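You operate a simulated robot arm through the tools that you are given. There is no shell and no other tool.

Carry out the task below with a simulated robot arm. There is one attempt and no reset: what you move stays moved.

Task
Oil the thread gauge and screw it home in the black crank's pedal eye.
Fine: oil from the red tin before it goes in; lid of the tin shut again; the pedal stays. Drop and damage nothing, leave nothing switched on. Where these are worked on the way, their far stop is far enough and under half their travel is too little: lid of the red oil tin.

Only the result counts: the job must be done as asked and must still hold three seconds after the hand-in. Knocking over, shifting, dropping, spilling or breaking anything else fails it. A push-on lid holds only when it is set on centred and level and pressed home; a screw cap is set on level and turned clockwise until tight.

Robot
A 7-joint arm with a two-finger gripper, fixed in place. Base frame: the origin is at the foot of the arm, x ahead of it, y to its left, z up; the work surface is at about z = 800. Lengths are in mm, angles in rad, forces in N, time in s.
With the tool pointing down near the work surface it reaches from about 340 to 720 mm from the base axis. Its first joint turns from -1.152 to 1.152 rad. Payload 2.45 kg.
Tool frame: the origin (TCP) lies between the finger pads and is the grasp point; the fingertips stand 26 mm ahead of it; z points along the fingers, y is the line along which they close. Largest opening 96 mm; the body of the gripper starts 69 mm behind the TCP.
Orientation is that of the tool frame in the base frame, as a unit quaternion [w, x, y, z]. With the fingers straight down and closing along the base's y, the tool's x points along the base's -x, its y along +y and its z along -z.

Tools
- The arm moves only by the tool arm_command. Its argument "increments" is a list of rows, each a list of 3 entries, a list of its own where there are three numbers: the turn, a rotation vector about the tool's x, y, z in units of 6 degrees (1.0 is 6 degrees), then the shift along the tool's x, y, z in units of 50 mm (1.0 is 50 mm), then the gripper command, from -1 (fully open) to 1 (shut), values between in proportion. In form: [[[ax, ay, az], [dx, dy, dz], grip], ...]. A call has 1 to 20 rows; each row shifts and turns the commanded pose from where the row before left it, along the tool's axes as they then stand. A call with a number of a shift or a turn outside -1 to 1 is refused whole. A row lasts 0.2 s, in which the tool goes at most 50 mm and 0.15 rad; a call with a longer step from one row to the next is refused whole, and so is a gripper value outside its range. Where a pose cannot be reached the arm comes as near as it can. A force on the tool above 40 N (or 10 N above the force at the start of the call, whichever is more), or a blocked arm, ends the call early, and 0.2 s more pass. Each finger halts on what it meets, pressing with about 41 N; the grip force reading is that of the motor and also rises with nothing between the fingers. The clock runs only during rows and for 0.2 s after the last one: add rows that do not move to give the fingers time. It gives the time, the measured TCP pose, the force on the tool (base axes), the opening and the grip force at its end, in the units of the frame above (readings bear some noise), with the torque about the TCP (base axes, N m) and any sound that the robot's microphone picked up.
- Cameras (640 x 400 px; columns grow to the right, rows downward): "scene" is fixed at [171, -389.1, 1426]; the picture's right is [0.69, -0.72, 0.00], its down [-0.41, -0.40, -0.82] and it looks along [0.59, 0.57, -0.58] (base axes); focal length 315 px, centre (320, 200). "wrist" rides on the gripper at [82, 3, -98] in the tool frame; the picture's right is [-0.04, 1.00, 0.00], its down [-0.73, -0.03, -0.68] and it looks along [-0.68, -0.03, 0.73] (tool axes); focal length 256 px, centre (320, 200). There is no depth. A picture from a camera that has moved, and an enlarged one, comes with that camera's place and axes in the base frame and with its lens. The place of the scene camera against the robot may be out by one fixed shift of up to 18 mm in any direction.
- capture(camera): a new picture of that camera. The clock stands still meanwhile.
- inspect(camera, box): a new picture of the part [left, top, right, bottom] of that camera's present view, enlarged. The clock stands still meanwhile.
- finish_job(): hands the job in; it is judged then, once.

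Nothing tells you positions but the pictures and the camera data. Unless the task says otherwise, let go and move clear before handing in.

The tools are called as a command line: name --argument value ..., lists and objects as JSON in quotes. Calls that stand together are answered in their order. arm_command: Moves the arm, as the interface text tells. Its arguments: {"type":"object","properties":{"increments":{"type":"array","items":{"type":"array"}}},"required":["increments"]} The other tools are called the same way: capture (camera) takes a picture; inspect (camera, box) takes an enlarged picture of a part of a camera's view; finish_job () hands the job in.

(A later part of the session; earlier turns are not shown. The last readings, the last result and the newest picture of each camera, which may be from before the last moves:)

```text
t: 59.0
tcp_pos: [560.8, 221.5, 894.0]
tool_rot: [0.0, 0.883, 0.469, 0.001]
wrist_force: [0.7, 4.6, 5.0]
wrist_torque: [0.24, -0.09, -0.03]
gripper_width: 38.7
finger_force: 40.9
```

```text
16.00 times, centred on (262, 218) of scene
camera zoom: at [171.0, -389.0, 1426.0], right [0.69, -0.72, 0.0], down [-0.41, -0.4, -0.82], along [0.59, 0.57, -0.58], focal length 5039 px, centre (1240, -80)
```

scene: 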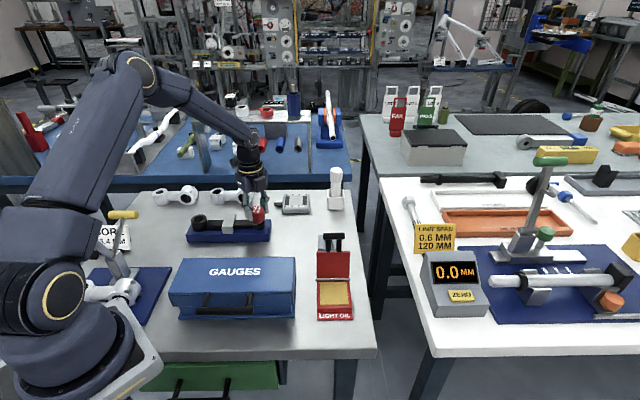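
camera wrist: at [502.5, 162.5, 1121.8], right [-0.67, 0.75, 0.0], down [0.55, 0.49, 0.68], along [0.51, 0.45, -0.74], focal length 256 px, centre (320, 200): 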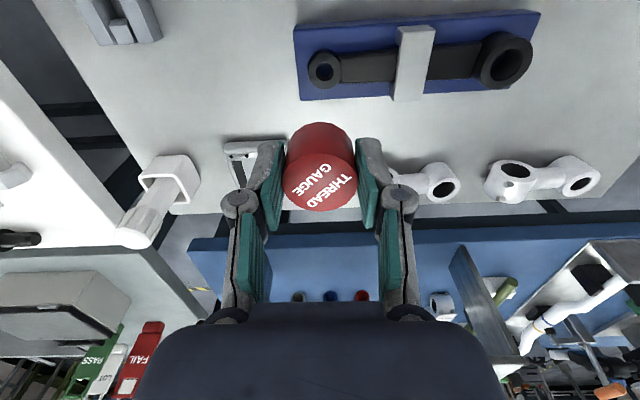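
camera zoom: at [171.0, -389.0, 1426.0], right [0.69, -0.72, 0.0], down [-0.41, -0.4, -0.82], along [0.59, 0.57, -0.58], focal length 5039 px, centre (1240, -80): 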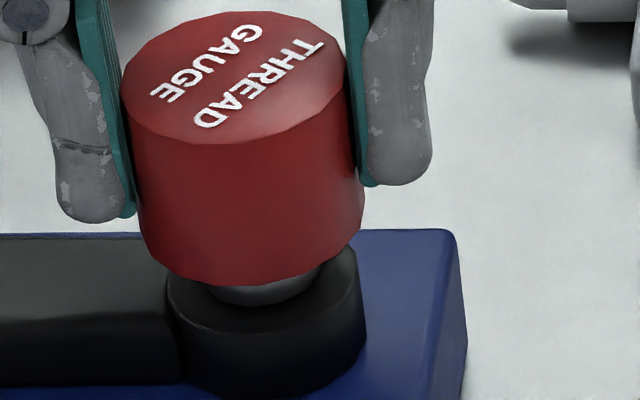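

arm_command --increments '[[[0, 0, 1], [-0.0003, 0.0067, 0.001], 0.4], [[0, 0, 1], [-0.0003, 0.0067, 0.001], 0.4], [[0, 0, 1], [-0.0003, 0.0067, 0.001], 0.4], [[0, 0, 1], [-0.0003, 0.0067, 0.001], 0.4], [[0, 0, 0], [0, 0, 0], 0.4]]'

inspect --camera "scene" --box '[250, 205, 275, 230]'

```text
t: 60.2
tcp_pos: [562.2, 220.4, 894.2]
tool_rot: [0.0, 0.962, 0.275, -0.001]
wrist_force: [-2.3, 2.1, 10.9]
wrist_torque: [0.07, 0.09, 0.01]
gripper_width: 38.6
finger_force: 41.0
```

```text
16.00 times, centred on (262, 218) of scene
camera zoom: at [170.8, -389.1, 1426.0], right [0.69, -0.72, 0.0], down [-0.41, -0.4, -0.82], along [0.59, 0.57, -0.58], focal length 5039 px, centre (1240, -80)
```

zoom: 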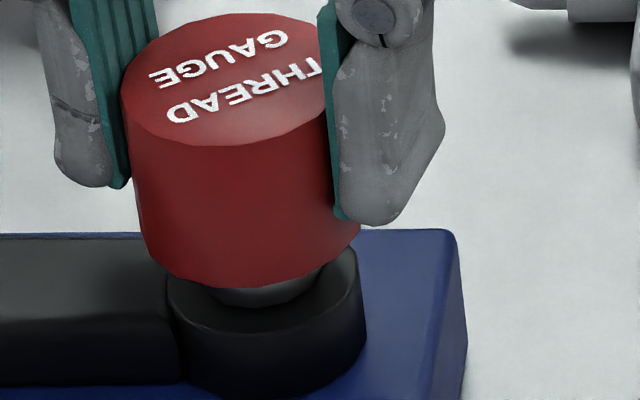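

The gauge has turned about 280° and the arm is near its yaw limit. I'll open the fingers, centre on the knob, and wind back for another bite.

arm_command --increments '[[[0, 0, 0], [0, 0, 0], 0.0], [[0, 0, 0], [0, 0, 0], -0.25], [[0, 0, 0], [0, 0, 0], -0.25], [[0, 0, 0], [-0.07, 0, 0], -0.25], [[0, 0, 0], [0, 0, 0], -0.25]]'

inspect --camera "wrist" --box '[240, 60, 400, 240]'

inspect --camera "scene" --box '[240, 195, 280, 235]'

```text
t: 61.4
tcp_pos: [557.4, 219.3, 892.9]
tool_rot: [0.0, 0.961, 0.276, -0.001]
wrist_force: [0.3, -0.3, -0.1]
wrist_torque: [0.02, 0.02, 0.01]
gripper_width: 60.0
finger_force: 0.0
```

```text
2.22 times, centred on (320, 150) of wrist
camera zoom: at [629.3, 259.8, 991.8], right [0.5, -0.87, 0.0], down [-0.64, -0.36, 0.68], along [-0.59, -0.34, -0.73], focal length 569 px, centre (320, 311)
```

zoom: 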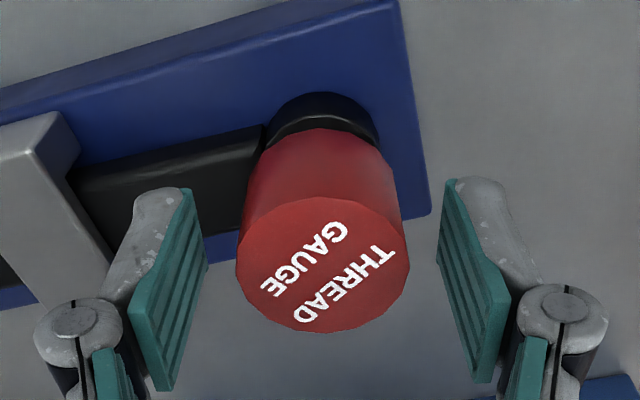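

```text
10.00 times, centred on (260, 215) of scene
camera zoom: at [171.0, -389.1, 1426.0], right [0.69, -0.72, 0.0], down [-0.41, -0.4, -0.82], along [0.59, 0.57, -0.58], focal length 3149 px, centre (920, 50)
```

zoom: 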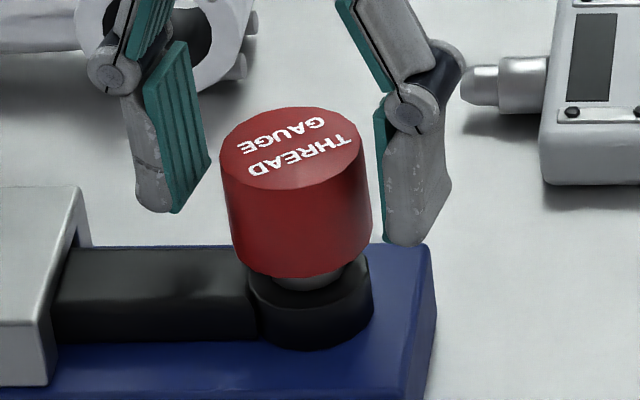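

arm_command --increments '[[[0, 0, -1], [0, 0, 0], -0.25], [[0, 0, -1], [0, 0, 0], -0.25], [[0, 0, -1], [0, 0, 0], -0.25], [[0, 0, -1], [0, 0, 0], -0.25], [[0, 0, -1], [0, 0, 0], -0.25], [[0, 0, -1], [0, 0, 0], -0.25], [[0, 0, -1], [0, 0, 0], -0.25], [[0, 0, -1], [0, 0, 0], -0.25], [[0, 0, -1], [0, 0, 0], -0.25], [[0, 0, -1], [0, 0, 0], -0.25], [[0, 0, -1], [0, 0, 0], -0.25], [[0, 0, -1], [0, 0, 0], -0.25], [[0, 0, -1], [0, 0, 0], -0.25], [[0, 0, -1], [0, 0, 0], -0.25], [[0, 0, -1], [0, 0, 0], -0.25], [[0, 0, 0], [0, 0, 0], -0.25]]'

inspect --camera "wrist" --box '[240, 60, 400, 240]'

```text
t: 64.8
tcp_pos: [558.2, 219.0, 892.4]
tool_rot: [0.0, 0.484, 0.875, -0.001]
wrist_force: [-0.8, -0.2, 0.0]
wrist_torque: [-0.01, 0.01, 0.03]
gripper_width: 59.9
finger_force: 0.1
```

```text
2.22 times, centred on (320, 150) of wrist
camera zoom: at [517.8, 290.2, 992.0], right [0.87, 0.5, 0.0], down [0.37, -0.64, 0.68], along [0.34, -0.59, -0.73], focal length 569 px, centre (320, 311)
```

zoom: 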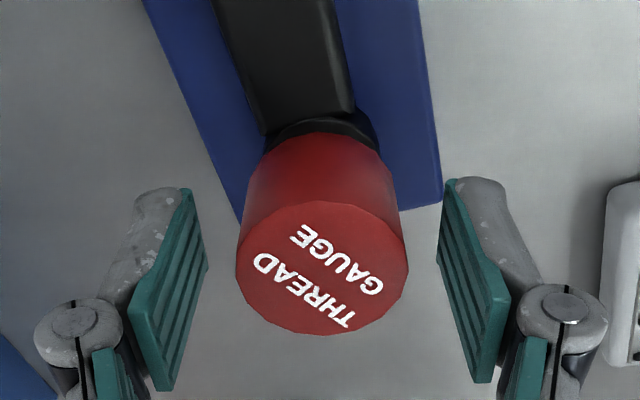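

The tool is now centred on the knob to within about 0.3 mm. I'll wind back another 180°.

arm_command --increments '[[[0, 0, -1], [0, 0, 0], -0.25], [[0, 0, -1], [0, 0, 0], -0.25], [[0, 0, -1], [0, 0, 0], -0.25], [[0, 0, -1], [0, 0, 0], -0.25], [[0, 0, -1], [0, 0, 0], -0.25], [[0, 0, -1], [0, 0, 0], -0.25], [[0, 0, -1], [0, 0, 0], -0.25], [[0, 0, -1], [0, 0, 0], -0.25], [[0, 0, -1], [0, 0, 0], -0.25], [[0, 0, -1], [0, 0, 0], -0.25], [[0, 0, -1], [0, 0, 0], -0.25], [[0, 0, -1], [0, 0, 0], -0.25], [[0, 0, -1], [0, 0, 0], -0.25], [[0, 0, -1], [0, 0, 0], -0.25], [[0, 0, -1], [0, 0, 0], -0.25], [[0, 0, 0], [0, 0, 0], -0.25]]'

arm_command --increments '[[[0, 0, -1], [0, 0, 0], -0.25], [[0, 0, -1], [0, 0, 0], -0.25], [[0, 0, -1], [0, 0, 0], -0.25], [[0, 0, -1], [0, 0, 0], -0.25], [[0, 0, -1], [0, 0, 0], -0.25], [[0, 0, -1], [0, 0, 0], -0.25], [[0, 0, -1], [0, 0, 0], -0.25], [[0, 0, -1], [0, 0, 0], -0.25], [[0, 0, -1], [0, 0, 0], -0.25], [[0, 0, -1], [0, 0, 0], -0.25], [[0, 0, -1], [0, 0, 0], -0.25], [[0, 0, -1], [0, 0, 0], -0.25], [[0, 0, -1], [0, 0, 0], -0.25], [[0, 0, -1], [0, 0, 0], -0.25], [[0, 0, 0], [0, 0, 0], -0.25]]'

inspect --camera "wrist" --box '[240, 60, 400, 240]'

inspect --camera "scene" --box '[250, 205, 275, 230]'

```text
t: 68.2
tcp_pos: [558.3, 218.9, 894.5]
tool_rot: [-0.001, -0.276, 0.961, 0.0]
wrist_force: [0.5, 0.3, -0.6]
wrist_torque: [-0.02, -0.03, 0.01]
gripper_width: 60.0
finger_force: 0.1
```

```text
t: 71.4
tcp_pos: [558.6, 219.2, 894.2]
tool_rot: [0.001, 0.849, -0.529, -0.001]
wrist_force: [-0.7, -0.6, 0.0]
wrist_torque: [0.0, 0.01, -0.06]
gripper_width: 59.9
finger_force: 0.2
```

```text
2.22 times, centred on (320, 150) of wrist
camera zoom: at [591.3, 144.6, 992.4], right [-0.92, -0.4, 0.0], down [-0.3, 0.67, 0.68], along [-0.27, 0.62, -0.73], focal length 569 px, centre (320, 311)
```

zoom: 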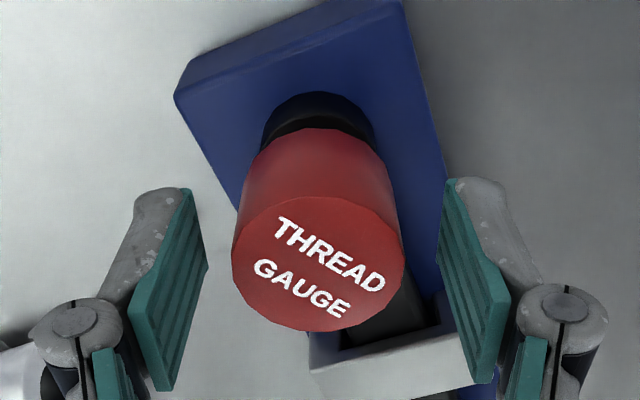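

```text
16.00 times, centred on (262, 218) of scene
camera zoom: at [171.0, -389.1, 1426.0], right [0.69, -0.72, 0.0], down [-0.41, -0.4, -0.82], along [0.59, 0.57, -0.58], focal length 5039 px, centre (1240, -80)
```

zoom: 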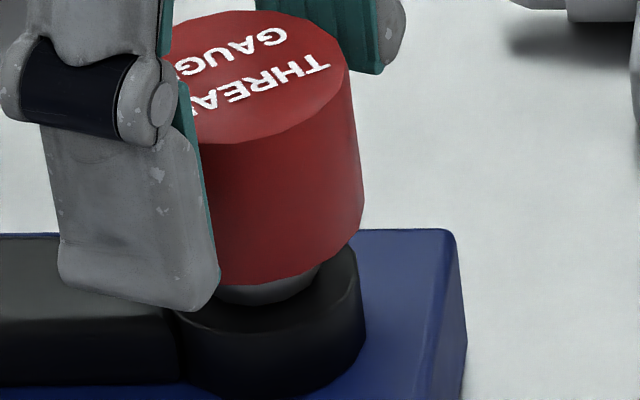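

arm_command --increments '[[[0, 0, 0], [0, -0.016, 0.03], -0.25], [[0, 0, 0], [0, 0, 0], -0.25], [[0, 0, 0], [0, 0, 0], 0.1], [[0, 0, 0], [0, 0, 0], 0.4], [[0, 0, 0], [0, 0, 0], 0.4], [[0, 0, 0], [0, 0, 0], 0.4]]'

inspect --camera "wrist" --box '[240, 60, 400, 240]'

```text
t: 72.8
tcp_pos: [558.7, 219.5, 891.8]
tool_rot: [0.001, 0.848, -0.53, 0.0]
wrist_force: [-4.3, -2.6, 0.7]
wrist_torque: [-0.04, 0.15, -0.01]
gripper_width: 38.5
finger_force: 41.2
```

```text
2.22 times, centred on (320, 150) of wrist
camera zoom: at [591.8, 145.0, 990.7], right [-0.92, -0.4, 0.0], down [-0.29, 0.67, 0.68], along [-0.27, 0.62, -0.73], focal length 569 px, centre (320, 311)
```

zoom: 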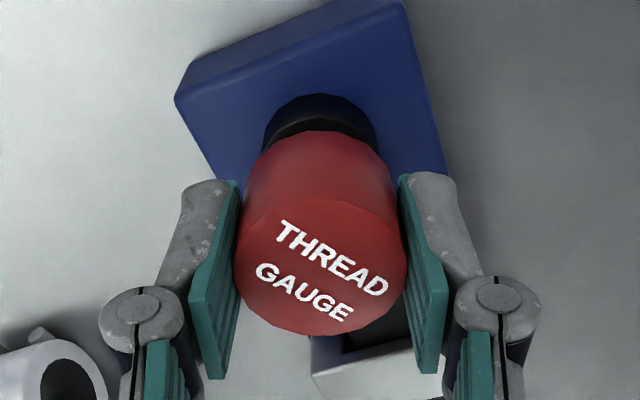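

arm_command --increments '[[[0, 0, 1], [0, 0, 0.0008], 0.4], [[0, 0, 1], [0, 0, 0.0008], 0.4], [[0, 0, 1], [0, 0, 0.0008], 0.4], [[0, 0, 1], [0, 0, 0.0008], 0.4], [[0, 0, 1], [0, 0, 0.0008], 0.4], [[0, 0, 1], [0, 0, 0.0008], 0.4], [[0, 0, 1], [0, 0, 0.0008], 0.4], [[0, 0, 1], [0, 0, 0.0008], 0.4], [[0, 0, 1], [0, 0, 0.0008], 0.4], [[0, 0, 1], [0, 0, 0.0008], 0.4], [[0, 0, 0], [0, 0, 0], 0.4]]'

inspect --camera "scene" --box '[250, 205, 275, 230]'

```text
t: 75.2
tcp_pos: [558.8, 219.1, 891.7]
tool_rot: [-0.001, -0.469, 0.883, -0.001]
wrist_force: [-3.5, -6.6, -2.5]
wrist_torque: [-0.1, 0.1, 0.01]
gripper_width: 38.6
finger_force: 40.9
```

```text
16.00 times, centred on (262, 218) of scene
camera zoom: at [171.0, -389.2, 1426.0], right [0.69, -0.72, 0.0], down [-0.41, -0.4, -0.82], along [0.59, 0.57, -0.58], focal length 5039 px, centre (1240, -80)
```

zoom: 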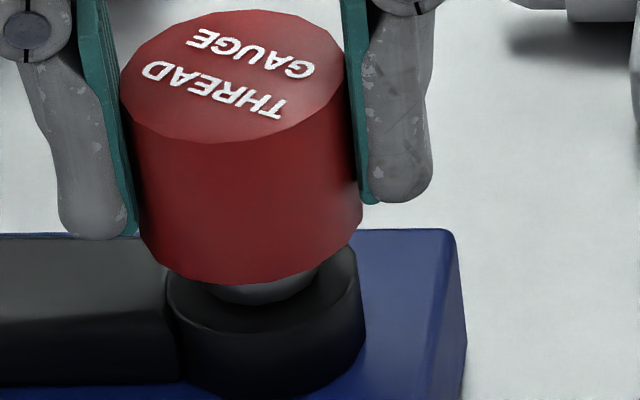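

arm_command --increments '[[[0, 0, 1], [0, 0, 0], 0.4], [[0, 0, 1], [0, 0, 0], 0.4], [[0, 0, 1], [0, 0, 0], 0.4], [[0, 0, 1], [0, 0, 0], 0.4], [[0, 0, 1], [0, 0, 0], 0.4], [[0, 0, 1], [0, 0, 0], 0.4], [[0, 0, 1], [0, 0, 0], 0.4], [[0, 0, 1], [0, 0, 0], 0.4], [[0, 0, 1], [0, 0, 0], 0.4], [[0, 0, 1], [0, 0, 0], 0.4], [[0, 0, 0], [0, 0, 0], 0.4]]'

inspect --camera "scene" --box '[250, 205, 275, 230]'

```text
t: 77.6
tcp_pos: [559.7, 219.4, 892.9]
tool_rot: [0.0, 0.036, 0.999, -0.001]
wrist_force: [2.9, -6.7, -1.2]
wrist_torque: [-0.21, -0.09, 0.51]
gripper_width: 38.2
finger_force: 40.7
```

```text
16.00 times, centred on (262, 218) of scene
camera zoom: at [171.1, -389.3, 1426.0], right [0.69, -0.72, 0.0], down [-0.41, -0.4, -0.82], along [0.59, 0.57, -0.58], focal length 5039 px, centre (1240, -80)
```

zoom: 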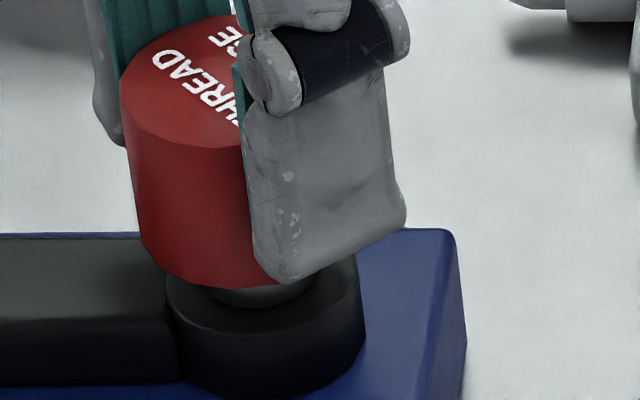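

Torque about z has risen to about 0.5 N·m, so the gauge is seating. I'll turn a little further to make sure it is home.

arm_command --increments '[[[0, 0, 1], [0, 0, 0], 0.4], [[0, 0, 1], [0, 0, 0], 0.4], [[0, 0, 0], [0, 0, 0], 0.4]]'

inspect --camera "scene" --box '[250, 205, 275, 230]'

inspect --camera "wrist" --box '[240, 60, 400, 240]'

```text
t: 78.4
tcp_pos: [560.3, 218.6, 891.3]
tool_rot: [-0.001, 0.14, 0.99, -0.001]
wrist_force: [0.0, -8.9, 0.2]
wrist_torque: [-0.21, -0.02, 0.83]
gripper_width: 38.5
finger_force: 40.9
```

```text
16.00 times, centred on (262, 218) of scene
camera zoom: at [171.1, -389.3, 1425.9], right [0.69, -0.72, 0.0], down [-0.41, -0.4, -0.82], along [0.59, 0.57, -0.58], focal length 5039 px, centre (1240, -80)
```

zoom: 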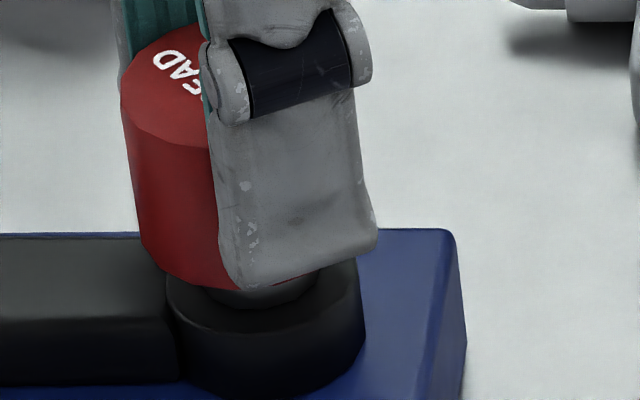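

```text
2.22 times, centred on (320, 150) of wrist
camera zoom: at [481.9, 244.9, 990.7], right [0.32, 0.95, 0.0], down [0.7, -0.23, 0.68], along [0.64, -0.21, -0.73], focal length 569 px, centre (320, 311)
```

zoom: 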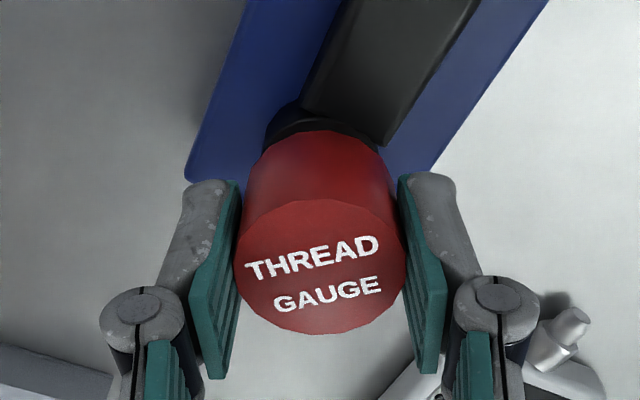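

The knob now slips in the fingers at about 0.8 N·m, so it is tight. I'll let go, rise clear and look at how the collar is seated.

arm_command --increments '[[[0, 0, 0], [0, 0, 0], 0.0], [[0, 0, 0], [0, 0, 0], -0.25], [[0, 0, 0], [0, 0, 0], -0.25], [[0, 0, 0], [0, 0, -0.8], -0.25], [[0, 0, 0], [0, 0, -0.9], -0.25], [[0, 0, 0], [0, 0, -0.3], -0.25], [[0, 0, 0], [0, 0, 0], -0.25]]'

inspect --camera "scene" --box '[245, 200, 280, 235]'

inspect --camera "wrist" --box '[240, 20, 400, 160]'

capture --camera "scene"

```text
t: 80.0
tcp_pos: [559.2, 219.0, 993.5]
tool_rot: [-0.001, 0.139, 0.99, -0.001]
wrist_force: [-0.6, 0.3, 0.7]
wrist_torque: [0.0, 0.0, 0.01]
gripper_width: 60.0
finger_force: 0.1
```

```text
11.43 times, centred on (262, 218) of scene
camera zoom: at [171.0, -389.1, 1426.0], right [0.69, -0.72, 0.0], down [-0.41, -0.4, -0.82], along [0.59, 0.57, -0.58], focal length 3599 px, centre (977, 0)
```

zoom: 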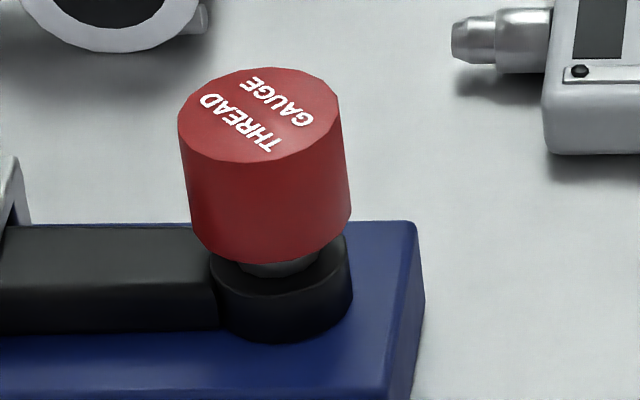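

```text
2.86 times, centred on (320, 90) of wrist
camera zoom: at [481.9, 244.9, 1091.5], right [0.31, 0.95, 0.0], down [0.7, -0.23, 0.68], along [0.64, -0.21, -0.73], focal length 731 px, centre (320, 514)
```

zoom: 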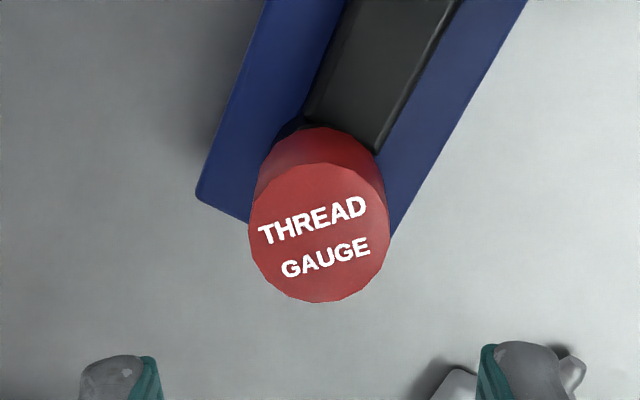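

```text
taken
```

scene: 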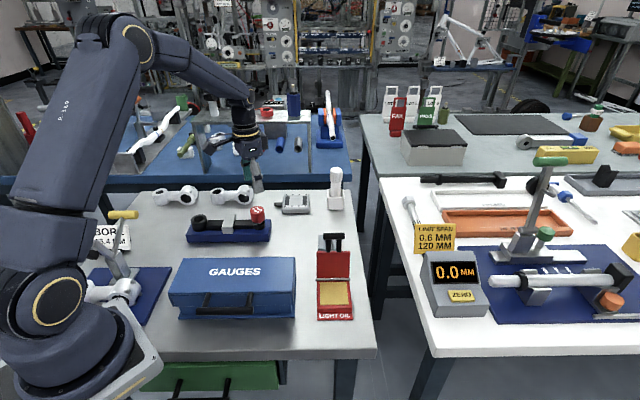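

inspect --camera "scene" --box '[254, 218, 270, 234]'

```text
16.00 times, centred on (262, 226) of scene
camera zoom: at [171.0, -389.1, 1426.0], right [0.69, -0.72, 0.0], down [-0.41, -0.4, -0.82], along [0.59, 0.57, -0.58], focal length 5039 px, centre (1248, -216)
```

zoom: 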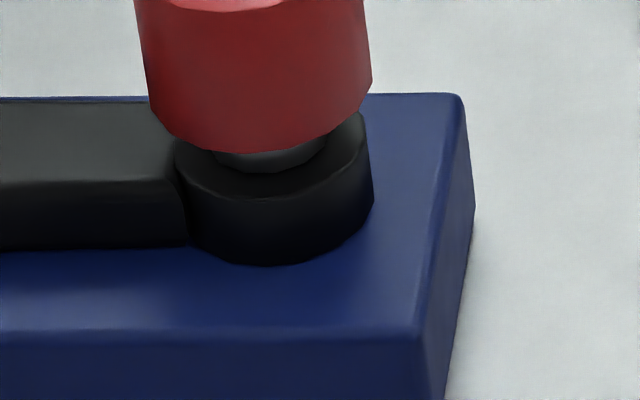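

The collar sits flush on the eye face and the gauge is tight. Next I'll close the tin: rise, yaw to match the tin and move above the open lid's bar.

arm_command --increments '[[[0, 0, 0], [0, 0, -0.6], -0.3], [[0, 0, 0], [0, 0, -0.6], -0.3], [[0, 0, -1], [0, 0, 0], -0.3], [[0, 0, -1], [0, 0, 0], -0.3], [[0, 0, -1], [0, 0, 0], -0.3], [[0, 0, -1], [0, 0, 0], -0.3], [[0, 0, -1], [0, 0, 0], -0.3], [[0, 0, -1], [0, 0, 0], -0.3], [[0, 0, -1], [0, 0, 0], -0.3], [[0, 0, -1], [0, 0, 0], -0.3], [[0, 0, -1], [0, 0, 0], -0.3], [[0, 0, -1], [0, 0, 0], -0.3], [[0, 0, 0], [0.545, -0.693, 0], -0.3], [[0, 0, 0], [0.545, -0.693, 0], -0.3], [[0, 0, 0], [0.545, -0.693, 0], -0.3], [[0, 0, 0], [0.545, -0.693, 0], -0.3], [[0, 0, 0], [0.545, -0.693, 0], -0.3], [[0, 0, 0], [0.545, -0.693, 0], -0.3], [[0, 0, 0], [0, 0, 0], -0.3]]'

capture --camera "wrist"

inspect --camera "scene" --box '[230, 160, 400, 330]'

```text
t: 84.0
tcp_pos: [584.1, -44.5, 1051.8]
tool_rot: [-0.001, -0.375, 0.927, 0.0]
wrist_force: [0.0, 0.0, -0.4]
wrist_torque: [0.01, -0.01, 0.03]
gripper_width: 62.3
finger_force: 0.0
```

```text
taken
camera wrist: at [522.8, -99.3, 1149.9], right [-0.67, 0.75, 0.0], down [0.55, 0.49, 0.68], along [0.51, 0.45, -0.73], focal length 256 px, centre (320, 200)
```

wrist: 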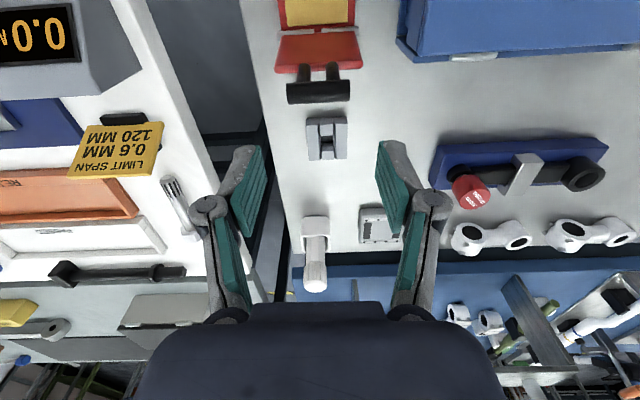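

```text
2.35 times, centred on (315, 245) of scene
camera zoom: at [171.0, -389.1, 1426.0], right [0.69, -0.72, 0.0], down [-0.41, -0.4, -0.82], along [0.59, 0.57, -0.58], focal length 741 px, centre (332, 94)
```

zoom: 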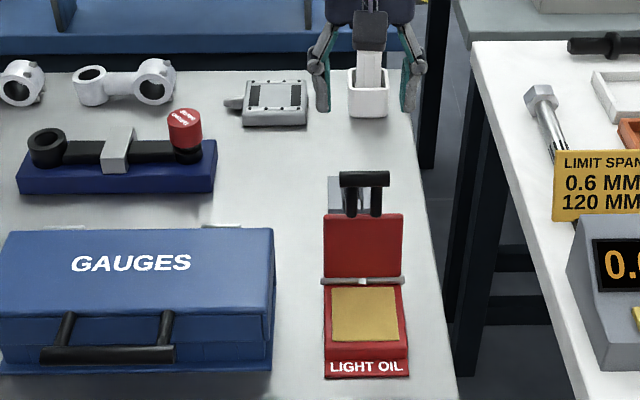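

The lid's bar centre is about (578, -52, 956). I'll lower a little, tilt the tool to about -50° as before, and check before straddling the bar.

arm_command --increments '[[[0, 0, 0], [0, -0.026, 0.8], -0.3], [[0, 1, 0], [0, 0, 0], -0.3], [[0, 1, 0], [0, 0, 0], -0.3], [[0, 1, 0], [0, 0, 0], -0.3], [[0, 1, 0], [0, 0, 0], -0.3], [[0, 1, 0], [0, 0, 0], -0.3], [[0, 1, 0], [0, 0, 0], -0.3], [[0, 1, 0], [0, 0, 0], -0.3], [[0, 1, 0], [0, 0, 0], -0.3], [[0, 0.33, 0], [0, 0, 0], -0.3], [[0, 0, 0], [0, 0, 0], -0.3]]'

capture --camera "wrist"

inspect --camera "scene" --box '[270, 160, 400, 330]'

```text
t: 86.4
tcp_pos: [585.7, -44.3, 1012.4]
tool_rot: [-0.392, -0.34, 0.84, -0.158]
wrist_force: [-0.1, -0.5, -0.7]
wrist_torque: [0.01, 0.0, -0.03]
gripper_width: 62.6
finger_force: 0.1
```

```text
taken
camera wrist: at [600.8, -26.3, 1138.5], right [-0.68, 0.74, -0.03], down [0.73, 0.67, -0.13], along [-0.07, -0.11, -0.99], focal length 256 px, centre (320, 200)
```

wrist: 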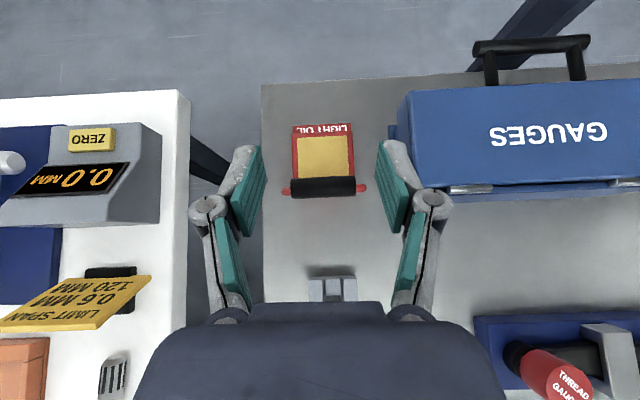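

```text
2.35 times, centred on (335, 245) of scene
camera zoom: at [171.1, -389.1, 1426.0], right [0.69, -0.72, 0.0], down [-0.41, -0.4, -0.82], along [0.59, 0.57, -0.58], focal length 741 px, centre (285, 94)
```

zoom: 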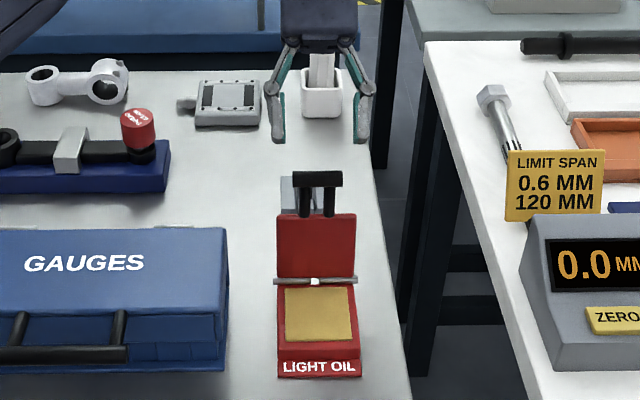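

inspect --camera "wrist" --box '[240, 110, 400, 240]'

```text
3.08 times, centred on (320, 175) of wrist
camera zoom: at [600.8, -26.3, 1138.5], right [-0.68, 0.74, -0.03], down [0.73, 0.67, -0.13], along [-0.07, -0.11, -0.99], focal length 788 px, centre (320, 277)
```

zoom: 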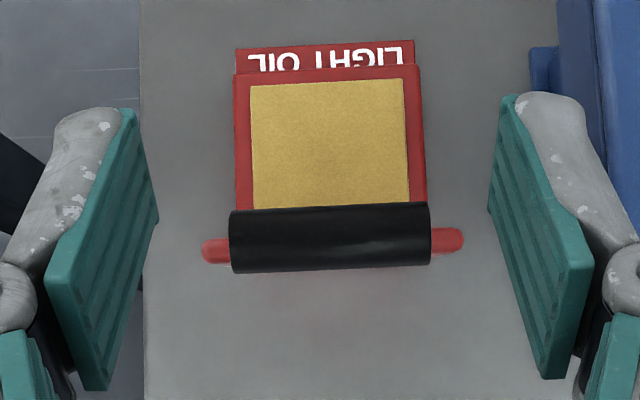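

arm_command --increments '[[[0, 0, 0], [-0.385, 0.007, 0.323], -0.3], [[0, 0, 0], [-0.385, 0.007, 0.323], -0.3], [[0, 0, 0], [0, 0, 0], -0.3]]'

inspect --camera "wrist" --box '[240, 110, 400, 240]'

inspect --camera "scene" --box '[290, 190, 380, 300]'

```text
t: 87.2
tcp_pos: [586.4, -43.7, 960.8]
tool_rot: [-0.393, -0.339, 0.84, -0.158]
wrist_force: [-0.4, -0.4, -0.4]
wrist_torque: [0.03, -0.02, -0.01]
gripper_width: 62.5
finger_force: 0.1
```

```text
3.08 times, centred on (320, 175) of wrist
camera zoom: at [600.6, -25.2, 1086.2], right [-0.68, 0.74, -0.03], down [0.73, 0.67, -0.13], along [-0.07, -0.11, -0.99], focal length 788 px, centre (320, 277)
```

zoom: 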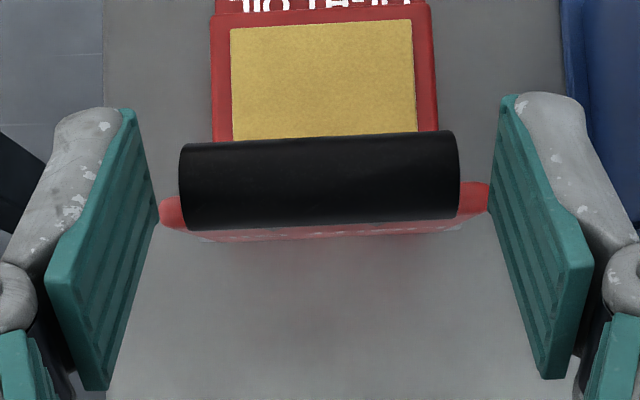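

```text
3.64 times, centred on (335, 245) of scene
camera zoom: at [171.0, -389.1, 1426.0], right [0.69, -0.72, 0.0], down [-0.41, -0.4, -0.82], along [0.59, 0.57, -0.58], focal length 1145 px, centre (266, 36)
```

zoom: 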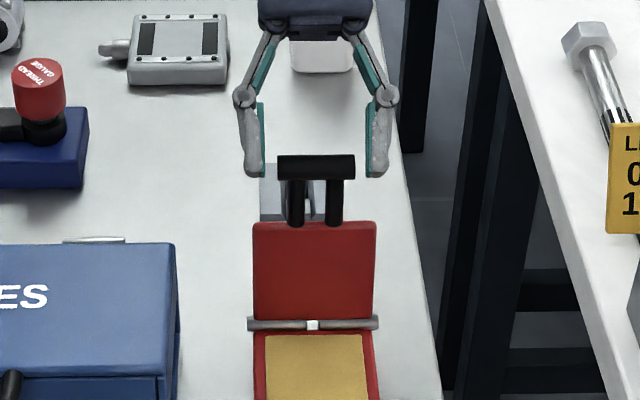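

The bar sits at the same spot in the fingers as when I opened the lid. I'll grip it and swing the lid back along the arc, hinge refit to about (565.5, -65, 830).

arm_command --increments '[[[0, 0, 0], [0, 0, 0], 0.0], [[0, 0, 0], [0, 0, 0], 0.4], [[0, 0, 0], [0, 0, 0], 0.4], [[0, -0.833, 0], [0.18, -0.004, 0.149], 0.4], [[0, -0.833, 0], [0.18, -0.004, 0.149], 0.4], [[0, 0, 0], [0, 0, 0], 0.4]]'

```text
t: 88.6
tcp_pos: [569.3, -59.9, 963.8]
tool_rot: [-0.316, -0.352, 0.871, -0.128]
wrist_force: [9.7, -8.9, -18.0]
wrist_torque: [0.08, -0.11, 0.94]
gripper_width: 47.5
finger_force: 44.4
```

arm_command --increments '[[[0.129, 0, -0.153], [-0.0145, -0.02, 0.019], 0.4], [[0, -0.833, 0], [0.18, -0.005, 0.149], 0.4], [[0, -0.833, 0], [0.18, -0.005, 0.149], 0.4], [[0, 0, 0], [0, 0, 0], 0.4]]'

```text
t: 89.6
tcp_pos: [552.2, -76.0, 961.4]
tool_rot: [-0.24, -0.371, 0.892, -0.097]
wrist_force: [-11.7, 4.8, -7.7]
wrist_torque: [-0.41, 0.59, -0.46]
gripper_width: 47.5
finger_force: 45.0
```

arm_command --increments '[[[0, -0.833, 0], [0.176, 0.012, 0.154], 0.4], [[0, -0.833, 0], [0.179, -0.003, 0.15], 0.4], [[0, -0.833, 0], [0.179, -0.003, 0.15], 0.4], [[0, 0, 0], [0, 0, 0], 0.4]]'

inspect --camera "wrist" --box '[220, 80, 420, 250]'

```text
t: 90.6
tcp_pos: [528.4, -100.3, 954.0]
tool_rot: [-0.123, -0.381, 0.915, -0.048]
wrist_force: [-12.6, 11.7, -22.8]
wrist_torque: [-0.5, 1.12, -0.11]
gripper_width: 47.4
finger_force: 44.9
```

```text
2.35 times, centred on (320, 165) of wrist
camera zoom: at [489.9, -136.7, 1070.0], right [-0.68, 0.73, -0.01], down [0.65, 0.61, 0.46], along [0.34, 0.31, -0.89], focal length 602 px, centre (320, 282)
```

zoom: 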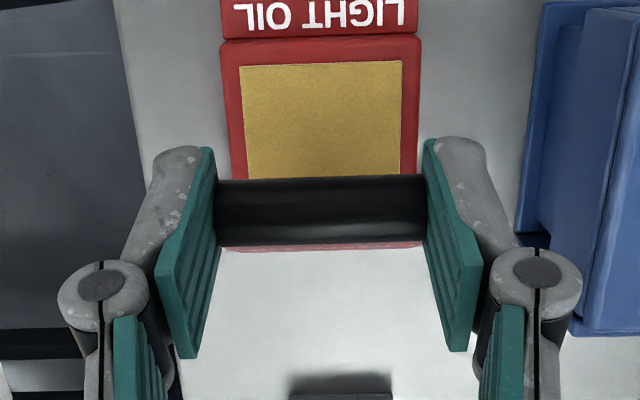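

arm_command --increments '[[[0, 0, 0], [-0.018, 0.024, 0.024], 0.4], [[0, -0.833, 0], [0.178, 0.003, 0.151], 0.4], [[0, -0.833, 0], [0.178, 0.003, 0.151], 0.4], [[0, 0, 0], [0, 0, 0], 0.4]]'

```text
t: 91.6
tcp_pos: [514.9, -116.0, 943.6]
tool_rot: [-0.042, -0.384, 0.922, -0.017]
wrist_force: [-14.7, 2.2, 4.9]
wrist_torque: [-0.13, 0.82, 0.17]
gripper_width: 47.8
finger_force: 44.7
```

arm_command --increments '[[[0, -0.833, 0], [0.184, 0.018, 0.143], 0.4], [[0, -0.833, 0], [0.178, 0.003, 0.151], 0.4], [[0, -0.833, 0], [0.178, 0.003, 0.151], 0.4], [[0, 0, 0], [0, 0, 0], 0.4]]'

inspect --camera "wrist" --box '[220, 60, 420, 250]'

```text
t: 92.6
tcp_pos: [494.4, -134.4, 920.2]
tool_rot: [0.08, -0.382, 0.92, 0.033]
wrist_force: [-14.4, -10.3, 5.9]
wrist_torque: [-0.62, 0.81, 0.16]
gripper_width: 47.3
finger_force: 45.4
```

```text
2.11 times, centred on (320, 155) of wrist
camera zoom: at [424.2, -201.3, 1003.6], right [-0.68, 0.73, 0.01], down [0.45, 0.41, 0.8], along [0.58, 0.54, -0.61], focal length 539 px, centre (320, 295)
```

zoom: 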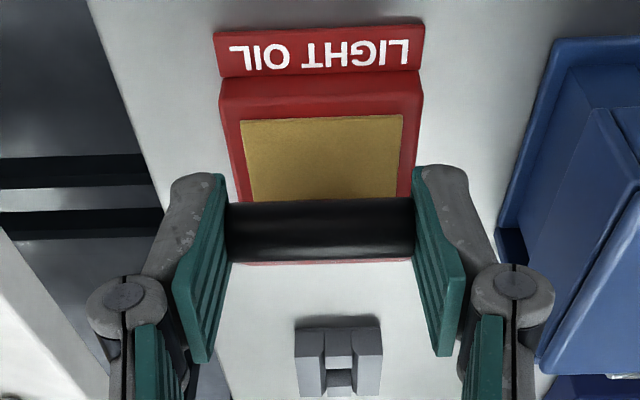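

arm_command --increments '[[[0, -0.833, 0], [0.193, 0.005, 0.132], 0.4], [[0, -0.833, 0], [0.181, 0.001, 0.147], 0.4], [[0, -0.833, 0], [0.181, 0.001, 0.147], 0.4], [[0, 0, 0], [0, 0, 0], 0.4]]'

```text
t: 93.6
tcp_pos: [480.2, -148.9, 892.8]
tool_rot: [0.201, -0.374, 0.902, 0.081]
wrist_force: [-6.6, -10.6, 4.3]
wrist_torque: [-0.45, 0.05, -0.33]
gripper_width: 47.6
finger_force: 44.6
```

arm_command --increments '[[[0, -0.833, 0], [0.191, 0.0, 0.134], 0.4], [[0, -0.833, 0], [0.18, 0.0, 0.148], 0.4], [[0, -0.833, 0], [0.18, 0.0, 0.148], 0.4], [[0, 0, 0], [0, 0, 0], 0.4]]'

inspect --camera "wrist" --box '[220, 80, 420, 220]'

```text
t: 94.6
tcp_pos: [470.2, -157.8, 858.9]
tool_rot: [0.316, -0.361, 0.868, 0.131]
wrist_force: [4.8, -12.4, -0.5]
wrist_torque: [-0.32, -0.09, -0.6]
gripper_width: 47.8
finger_force: 44.9
```

```text
2.86 times, centred on (320, 150) of wrist
camera zoom: at [380.8, -244.5, 882.7], right [-0.69, 0.73, 0.03], down [0.11, 0.07, 0.99], along [0.72, 0.68, -0.13], focal length 731 px, centre (320, 343)
```

zoom: 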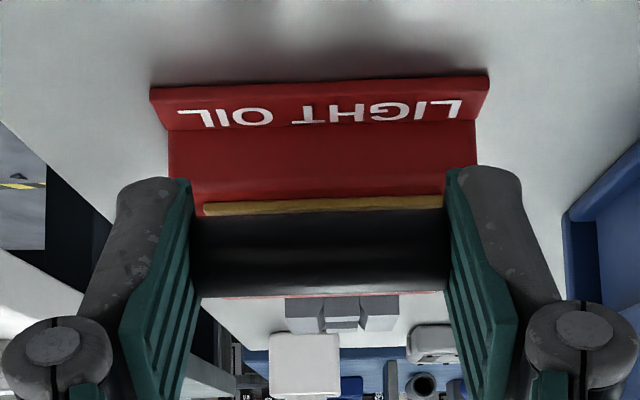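

arm_command --increments '[[[0, -0.833, 0], [0.18, -0.018, 0.149], 0.4], [[0, 0, 0], [0, 0, 0], 0.4]]'

inspect --camera "wrist" --box '[220, 80, 420, 220]'

```text
t: 95.2
tcp_pos: [470.7, -159.4, 848.7]
tool_rot: [0.352, -0.355, 0.853, 0.148]
wrist_force: [8.5, -8.0, -6.9]
wrist_torque: [-0.66, 0.64, -0.63]
gripper_width: 47.6
finger_force: 45.0
```

```text
2.86 times, centred on (320, 150) of wrist
camera zoom: at [378.3, -247.4, 860.4], right [-0.69, 0.72, 0.03], down [0.05, 0.01, 1.0], along [0.72, 0.69, -0.04], focal length 731 px, centre (320, 343)
```

zoom: 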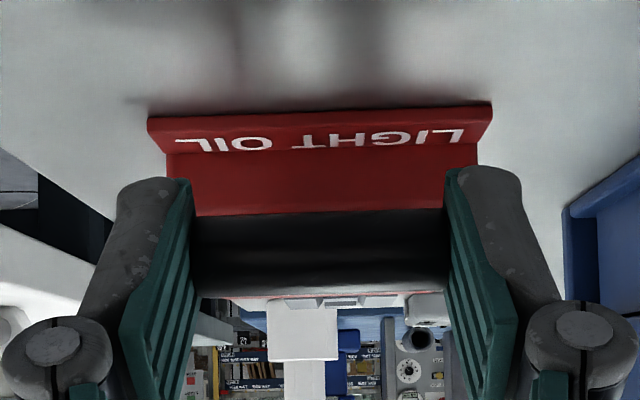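

arm_command --increments '[[[0, -0.55, 0], [0.119, -0.018, 0.098], 0.4], [[0, 0, 0], [0, 0, 0], 0.4]]'

inspect --camera "wrist" --box '[220, 80, 420, 220]'

```text
t: 95.8
tcp_pos: [468.9, -160.5, 840.3]
tool_rot: [0.378, -0.35, 0.843, 0.157]
wrist_force: [-5.6, -8.3, -1.8]
wrist_torque: [-0.21, 0.17, 0.11]
gripper_width: 47.6
finger_force: 45.1
```

```text
2.86 times, centred on (320, 150) of wrist
camera zoom: at [377.4, -248.6, 845.3], right [-0.69, 0.72, 0.03], down [0.01, -0.03, 1.0], along [0.72, 0.69, 0.02], focal length 731 px, centre (320, 343)
```

zoom: 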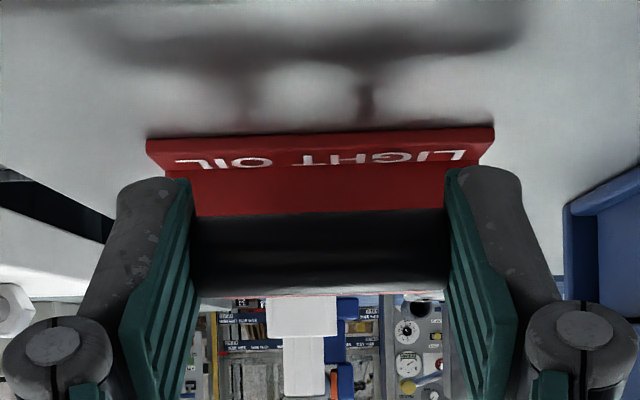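

arm_command --increments '[[[0, -0.2, 0], [0.05, 0, 0.03], 0.4], [[0, 0, 0], [0, 0, 0], 0.4]]'

```text
t: 96.4
tcp_pos: [468.6, -160.6, 837.9]
tool_rot: [0.386, -0.35, 0.838, 0.161]
wrist_force: [-10.4, -4.8, 0.2]
wrist_torque: [-0.87, 1.12, 0.06]
gripper_width: 47.7
finger_force: 44.5
```

The torque shows the lid resisting further, so it looks shut. I'll open the fingers, back off along the tool axis, and check.

arm_command --increments '[[[0, 0, 0], [0, 0, 0], 0.0], [[0, 0, 0], [0, 0, 0], -0.3], [[0, 0, 0], [0, 0, 0], -0.3], [[0, 0, 0], [0, 0, -0.5], -0.3], [[0, 0, 0], [0, 0, -0.7], -0.3], [[0, 0, 0], [0, 0, 0], -0.3]]'

inspect --camera "wrist" --box '[220, 80, 420, 250]'

inspect --camera "scene" --box '[280, 220, 390, 340]'

```text
t: 97.8
tcp_pos: [436.3, -192.1, 878.4]
tool_rot: [0.386, -0.349, 0.838, 0.161]
wrist_force: [-0.3, 0.1, 0.0]
wrist_torque: [0.05, -0.01, -0.03]
gripper_width: 62.7
finger_force: 0.1
```

```text
2.35 times, centred on (320, 165) of wrist
camera zoom: at [343.5, -280.1, 879.4], right [-0.69, 0.72, 0.03], down [-0.01, -0.05, 1.0], along [0.72, 0.69, 0.04], focal length 602 px, centre (320, 282)
```

zoom: 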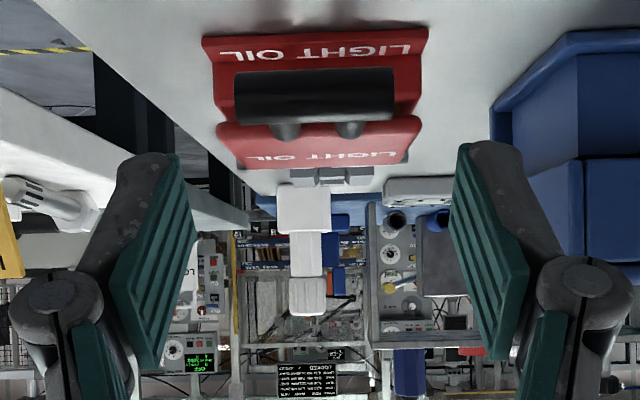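

```text
3.33 times, centred on (335, 280) of scene
camera zoom: at [171.0, -389.1, 1426.0], right [0.69, -0.72, 0.0], down [-0.41, -0.4, -0.82], along [0.59, 0.57, -0.58], focal length 1050 px, centre (270, -67)
```

zoom: 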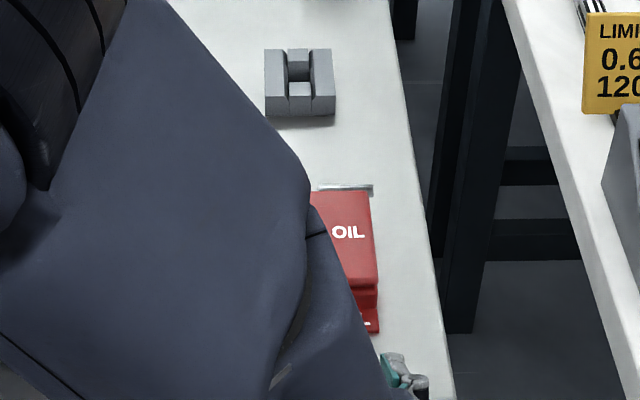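

inspect --camera "wrist" --box '[275, 85, 375, 155]'

```text
5.71 times, centred on (325, 120) of wrist
camera zoom: at [343.5, -280.1, 879.4], right [-0.69, 0.72, 0.03], down [-0.01, -0.05, 1.0], along [0.72, 0.69, 0.04], focal length 1463 px, centre (291, 657)
```

zoom: 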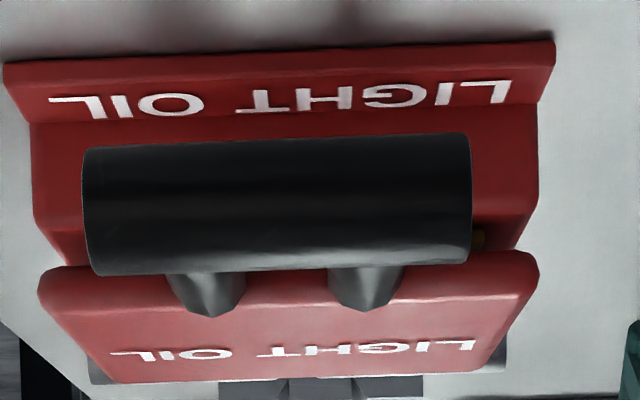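

I can see a sliver of the yellow pad at the lid's edge, so the lid isn't quite down. I'll bring the tool vertical with the fingers shut and press gently on the lid top near its front edge.

arm_command --increments '[[[0, 0, 0], [-0.608, 0, -0.519], -0.3], [[0, 0, 0], [-0.608, 0, -0.519], 0.0], [[0, 1, 0], [0, 0, 0], 0.4], [[0, 1, 0], [0, 0, 0], 0.8], [[0, 1, 0], [0, 0, 0], 1], [[0, 1, 0], [0, 0, 0], 1], [[0, 1, 0], [0, 0, 0], 1], [[0, 1, 0], [0, 0, 0], 1], [[0, 1, 0], [0, 0, 0], 1], [[0, 1, 0], [0, 0, 0], 1], [[0, 0.25, 0], [0, 0, 0], 1], [[0, 0, 0.2], [0, 0, 0], 1], [[0, 0, 0], [0, 0, 0], 1]]'

capture --camera "wrist"

```text
t: 100.6
tcp_pos: [436.3, -193.3, 957.3]
tool_rot: [-0.001, -0.375, 0.927, 0.0]
wrist_force: [0.8, -0.3, 0.7]
wrist_torque: [0.0, 0.01, 0.01]
gripper_width: 0.0
finger_force: 28.8
```

```text
taken
camera wrist: at [376.7, -246.9, 1055.8], right [-0.67, 0.75, 0.0], down [0.55, 0.49, 0.68], along [0.51, 0.45, -0.74], focal length 256 px, centre (320, 200)
```

wrist: 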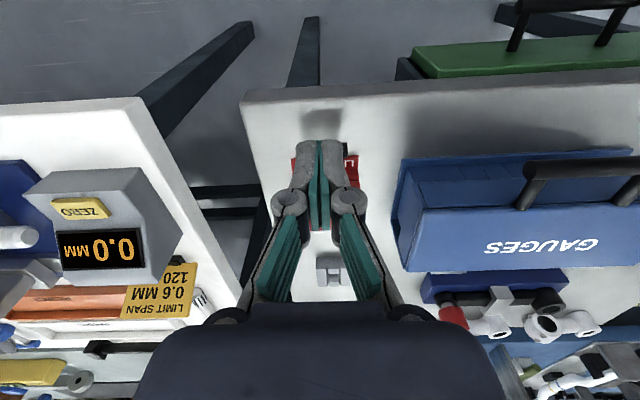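

arm_command --increments '[[[0, 0, 0], [-0.763, 0.006, 0.3], 1], [[0, 0, 0], [-0.763, 0.006, 0.5], 1], [[0, 0, 0], [-0.763, 0.006, 0.6], 1], [[0, 0, 0], [0, 0, 0], 1]]'

inspect --camera "wrist" --box '[220, 60, 420, 240]'

inspect --camera "scene" --box '[280, 220, 390, 340]'

```text
t: 101.6
tcp_pos: [518.4, -112.0, 888.4]
tool_rot: [0.0, -0.374, 0.927, 0.0]
wrist_force: [-0.4, 0.3, 0.8]
wrist_torque: [0.0, 0.01, 0.0]
gripper_width: 0.0
finger_force: 28.6
```

```text
2.22 times, centred on (320, 150) of wrist
camera zoom: at [457.5, -166.4, 987.3], right [-0.67, 0.75, 0.0], down [0.55, 0.49, 0.68], along [0.51, 0.45, -0.73], focal length 569 px, centre (320, 311)
```

zoom: 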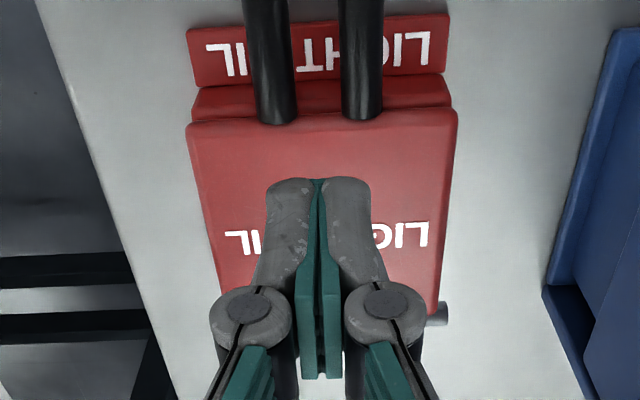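

```text
3.33 times, centred on (335, 280) of scene
camera zoom: at [171.1, -389.1, 1426.0], right [0.69, -0.72, 0.0], down [-0.41, -0.4, -0.82], along [0.59, 0.57, -0.58], focal length 1050 px, centre (270, -67)
```

zoom: 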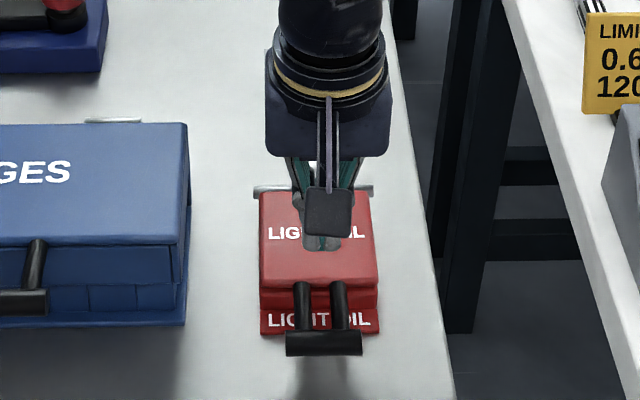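

arm_command --increments '[[[0, 0, 0], [0, 0, 0.4], 1], [[0, 0, 0], [0, 0, 0.06], 1], [[0, 0, 0], [0, 0, 0.04], 1], [[0, 0, 0], [0, 0, 0], 1]]'

```text
t: 102.6
tcp_pos: [518.4, -114.2, 861.9]
tool_rot: [-0.001, -0.374, 0.927, -0.001]
wrist_force: [0.1, -0.3, -0.6]
wrist_torque: [0.02, -0.01, 0.02]
gripper_width: 0.0
finger_force: 28.7
```

arm_command --increments '[[[0, 0, 0], [0, 0, 0.04], 1], [[0, 0, 0], [0, 0, 0.02], 1], [[0, 0, 0], [0, 0, 0], 1]]'

```text
t: 103.4
tcp_pos: [519.9, -112.7, 858.7]
tool_rot: [0.0, -0.374, 0.927, 0.0]
wrist_force: [0.1, 0.3, -0.9]
wrist_torque: [0.01, -0.03, 0.01]
gripper_width: 0.0
finger_force: 28.7
```

arm_command --increments '[[[0, 0, 0], [0, 0, 0.03], 1], [[0, 0, 0], [0, 0, 0], 1]]'

inspect --camera "wrist" --box '[220, 60, 420, 240]'

```text
t: 104.0
tcp_pos: [519.9, -113.2, 857.7]
tool_rot: [0.0, -0.375, 0.927, 0.0]
wrist_force: [-0.8, 0.2, 6.4]
wrist_torque: [-0.02, 0.02, -0.02]
gripper_width: 6.1
finger_force: 28.4
```

```text
2.22 times, centred on (320, 150) of wrist
camera zoom: at [458.4, -167.2, 956.1], right [-0.67, 0.75, 0.0], down [0.55, 0.49, 0.68], along [0.51, 0.45, -0.73], focal length 569 px, centre (320, 311)
```

zoom: 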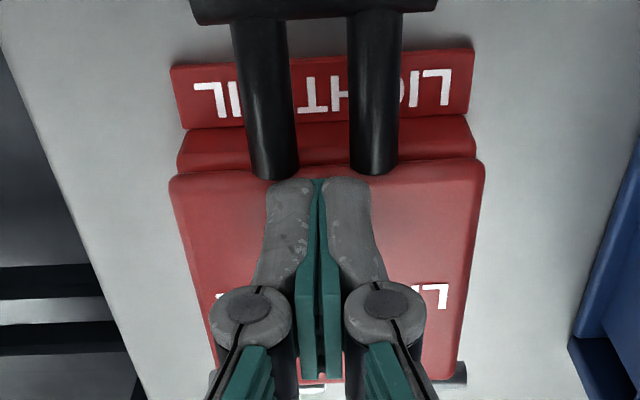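

arm_command --increments '[[[0, 0, 0], [0, 0, 0.02], 1], [[0, 0, 0], [0, 0, 0], 1]]'

```text
t: 104.6
tcp_pos: [518.5, -112.9, 857.4]
tool_rot: [0.0, -0.375, 0.927, -0.001]
wrist_force: [-5.5, 0.7, 22.8]
wrist_torque: [0.18, -0.02, 0.04]
gripper_width: 5.9
finger_force: 28.4
```

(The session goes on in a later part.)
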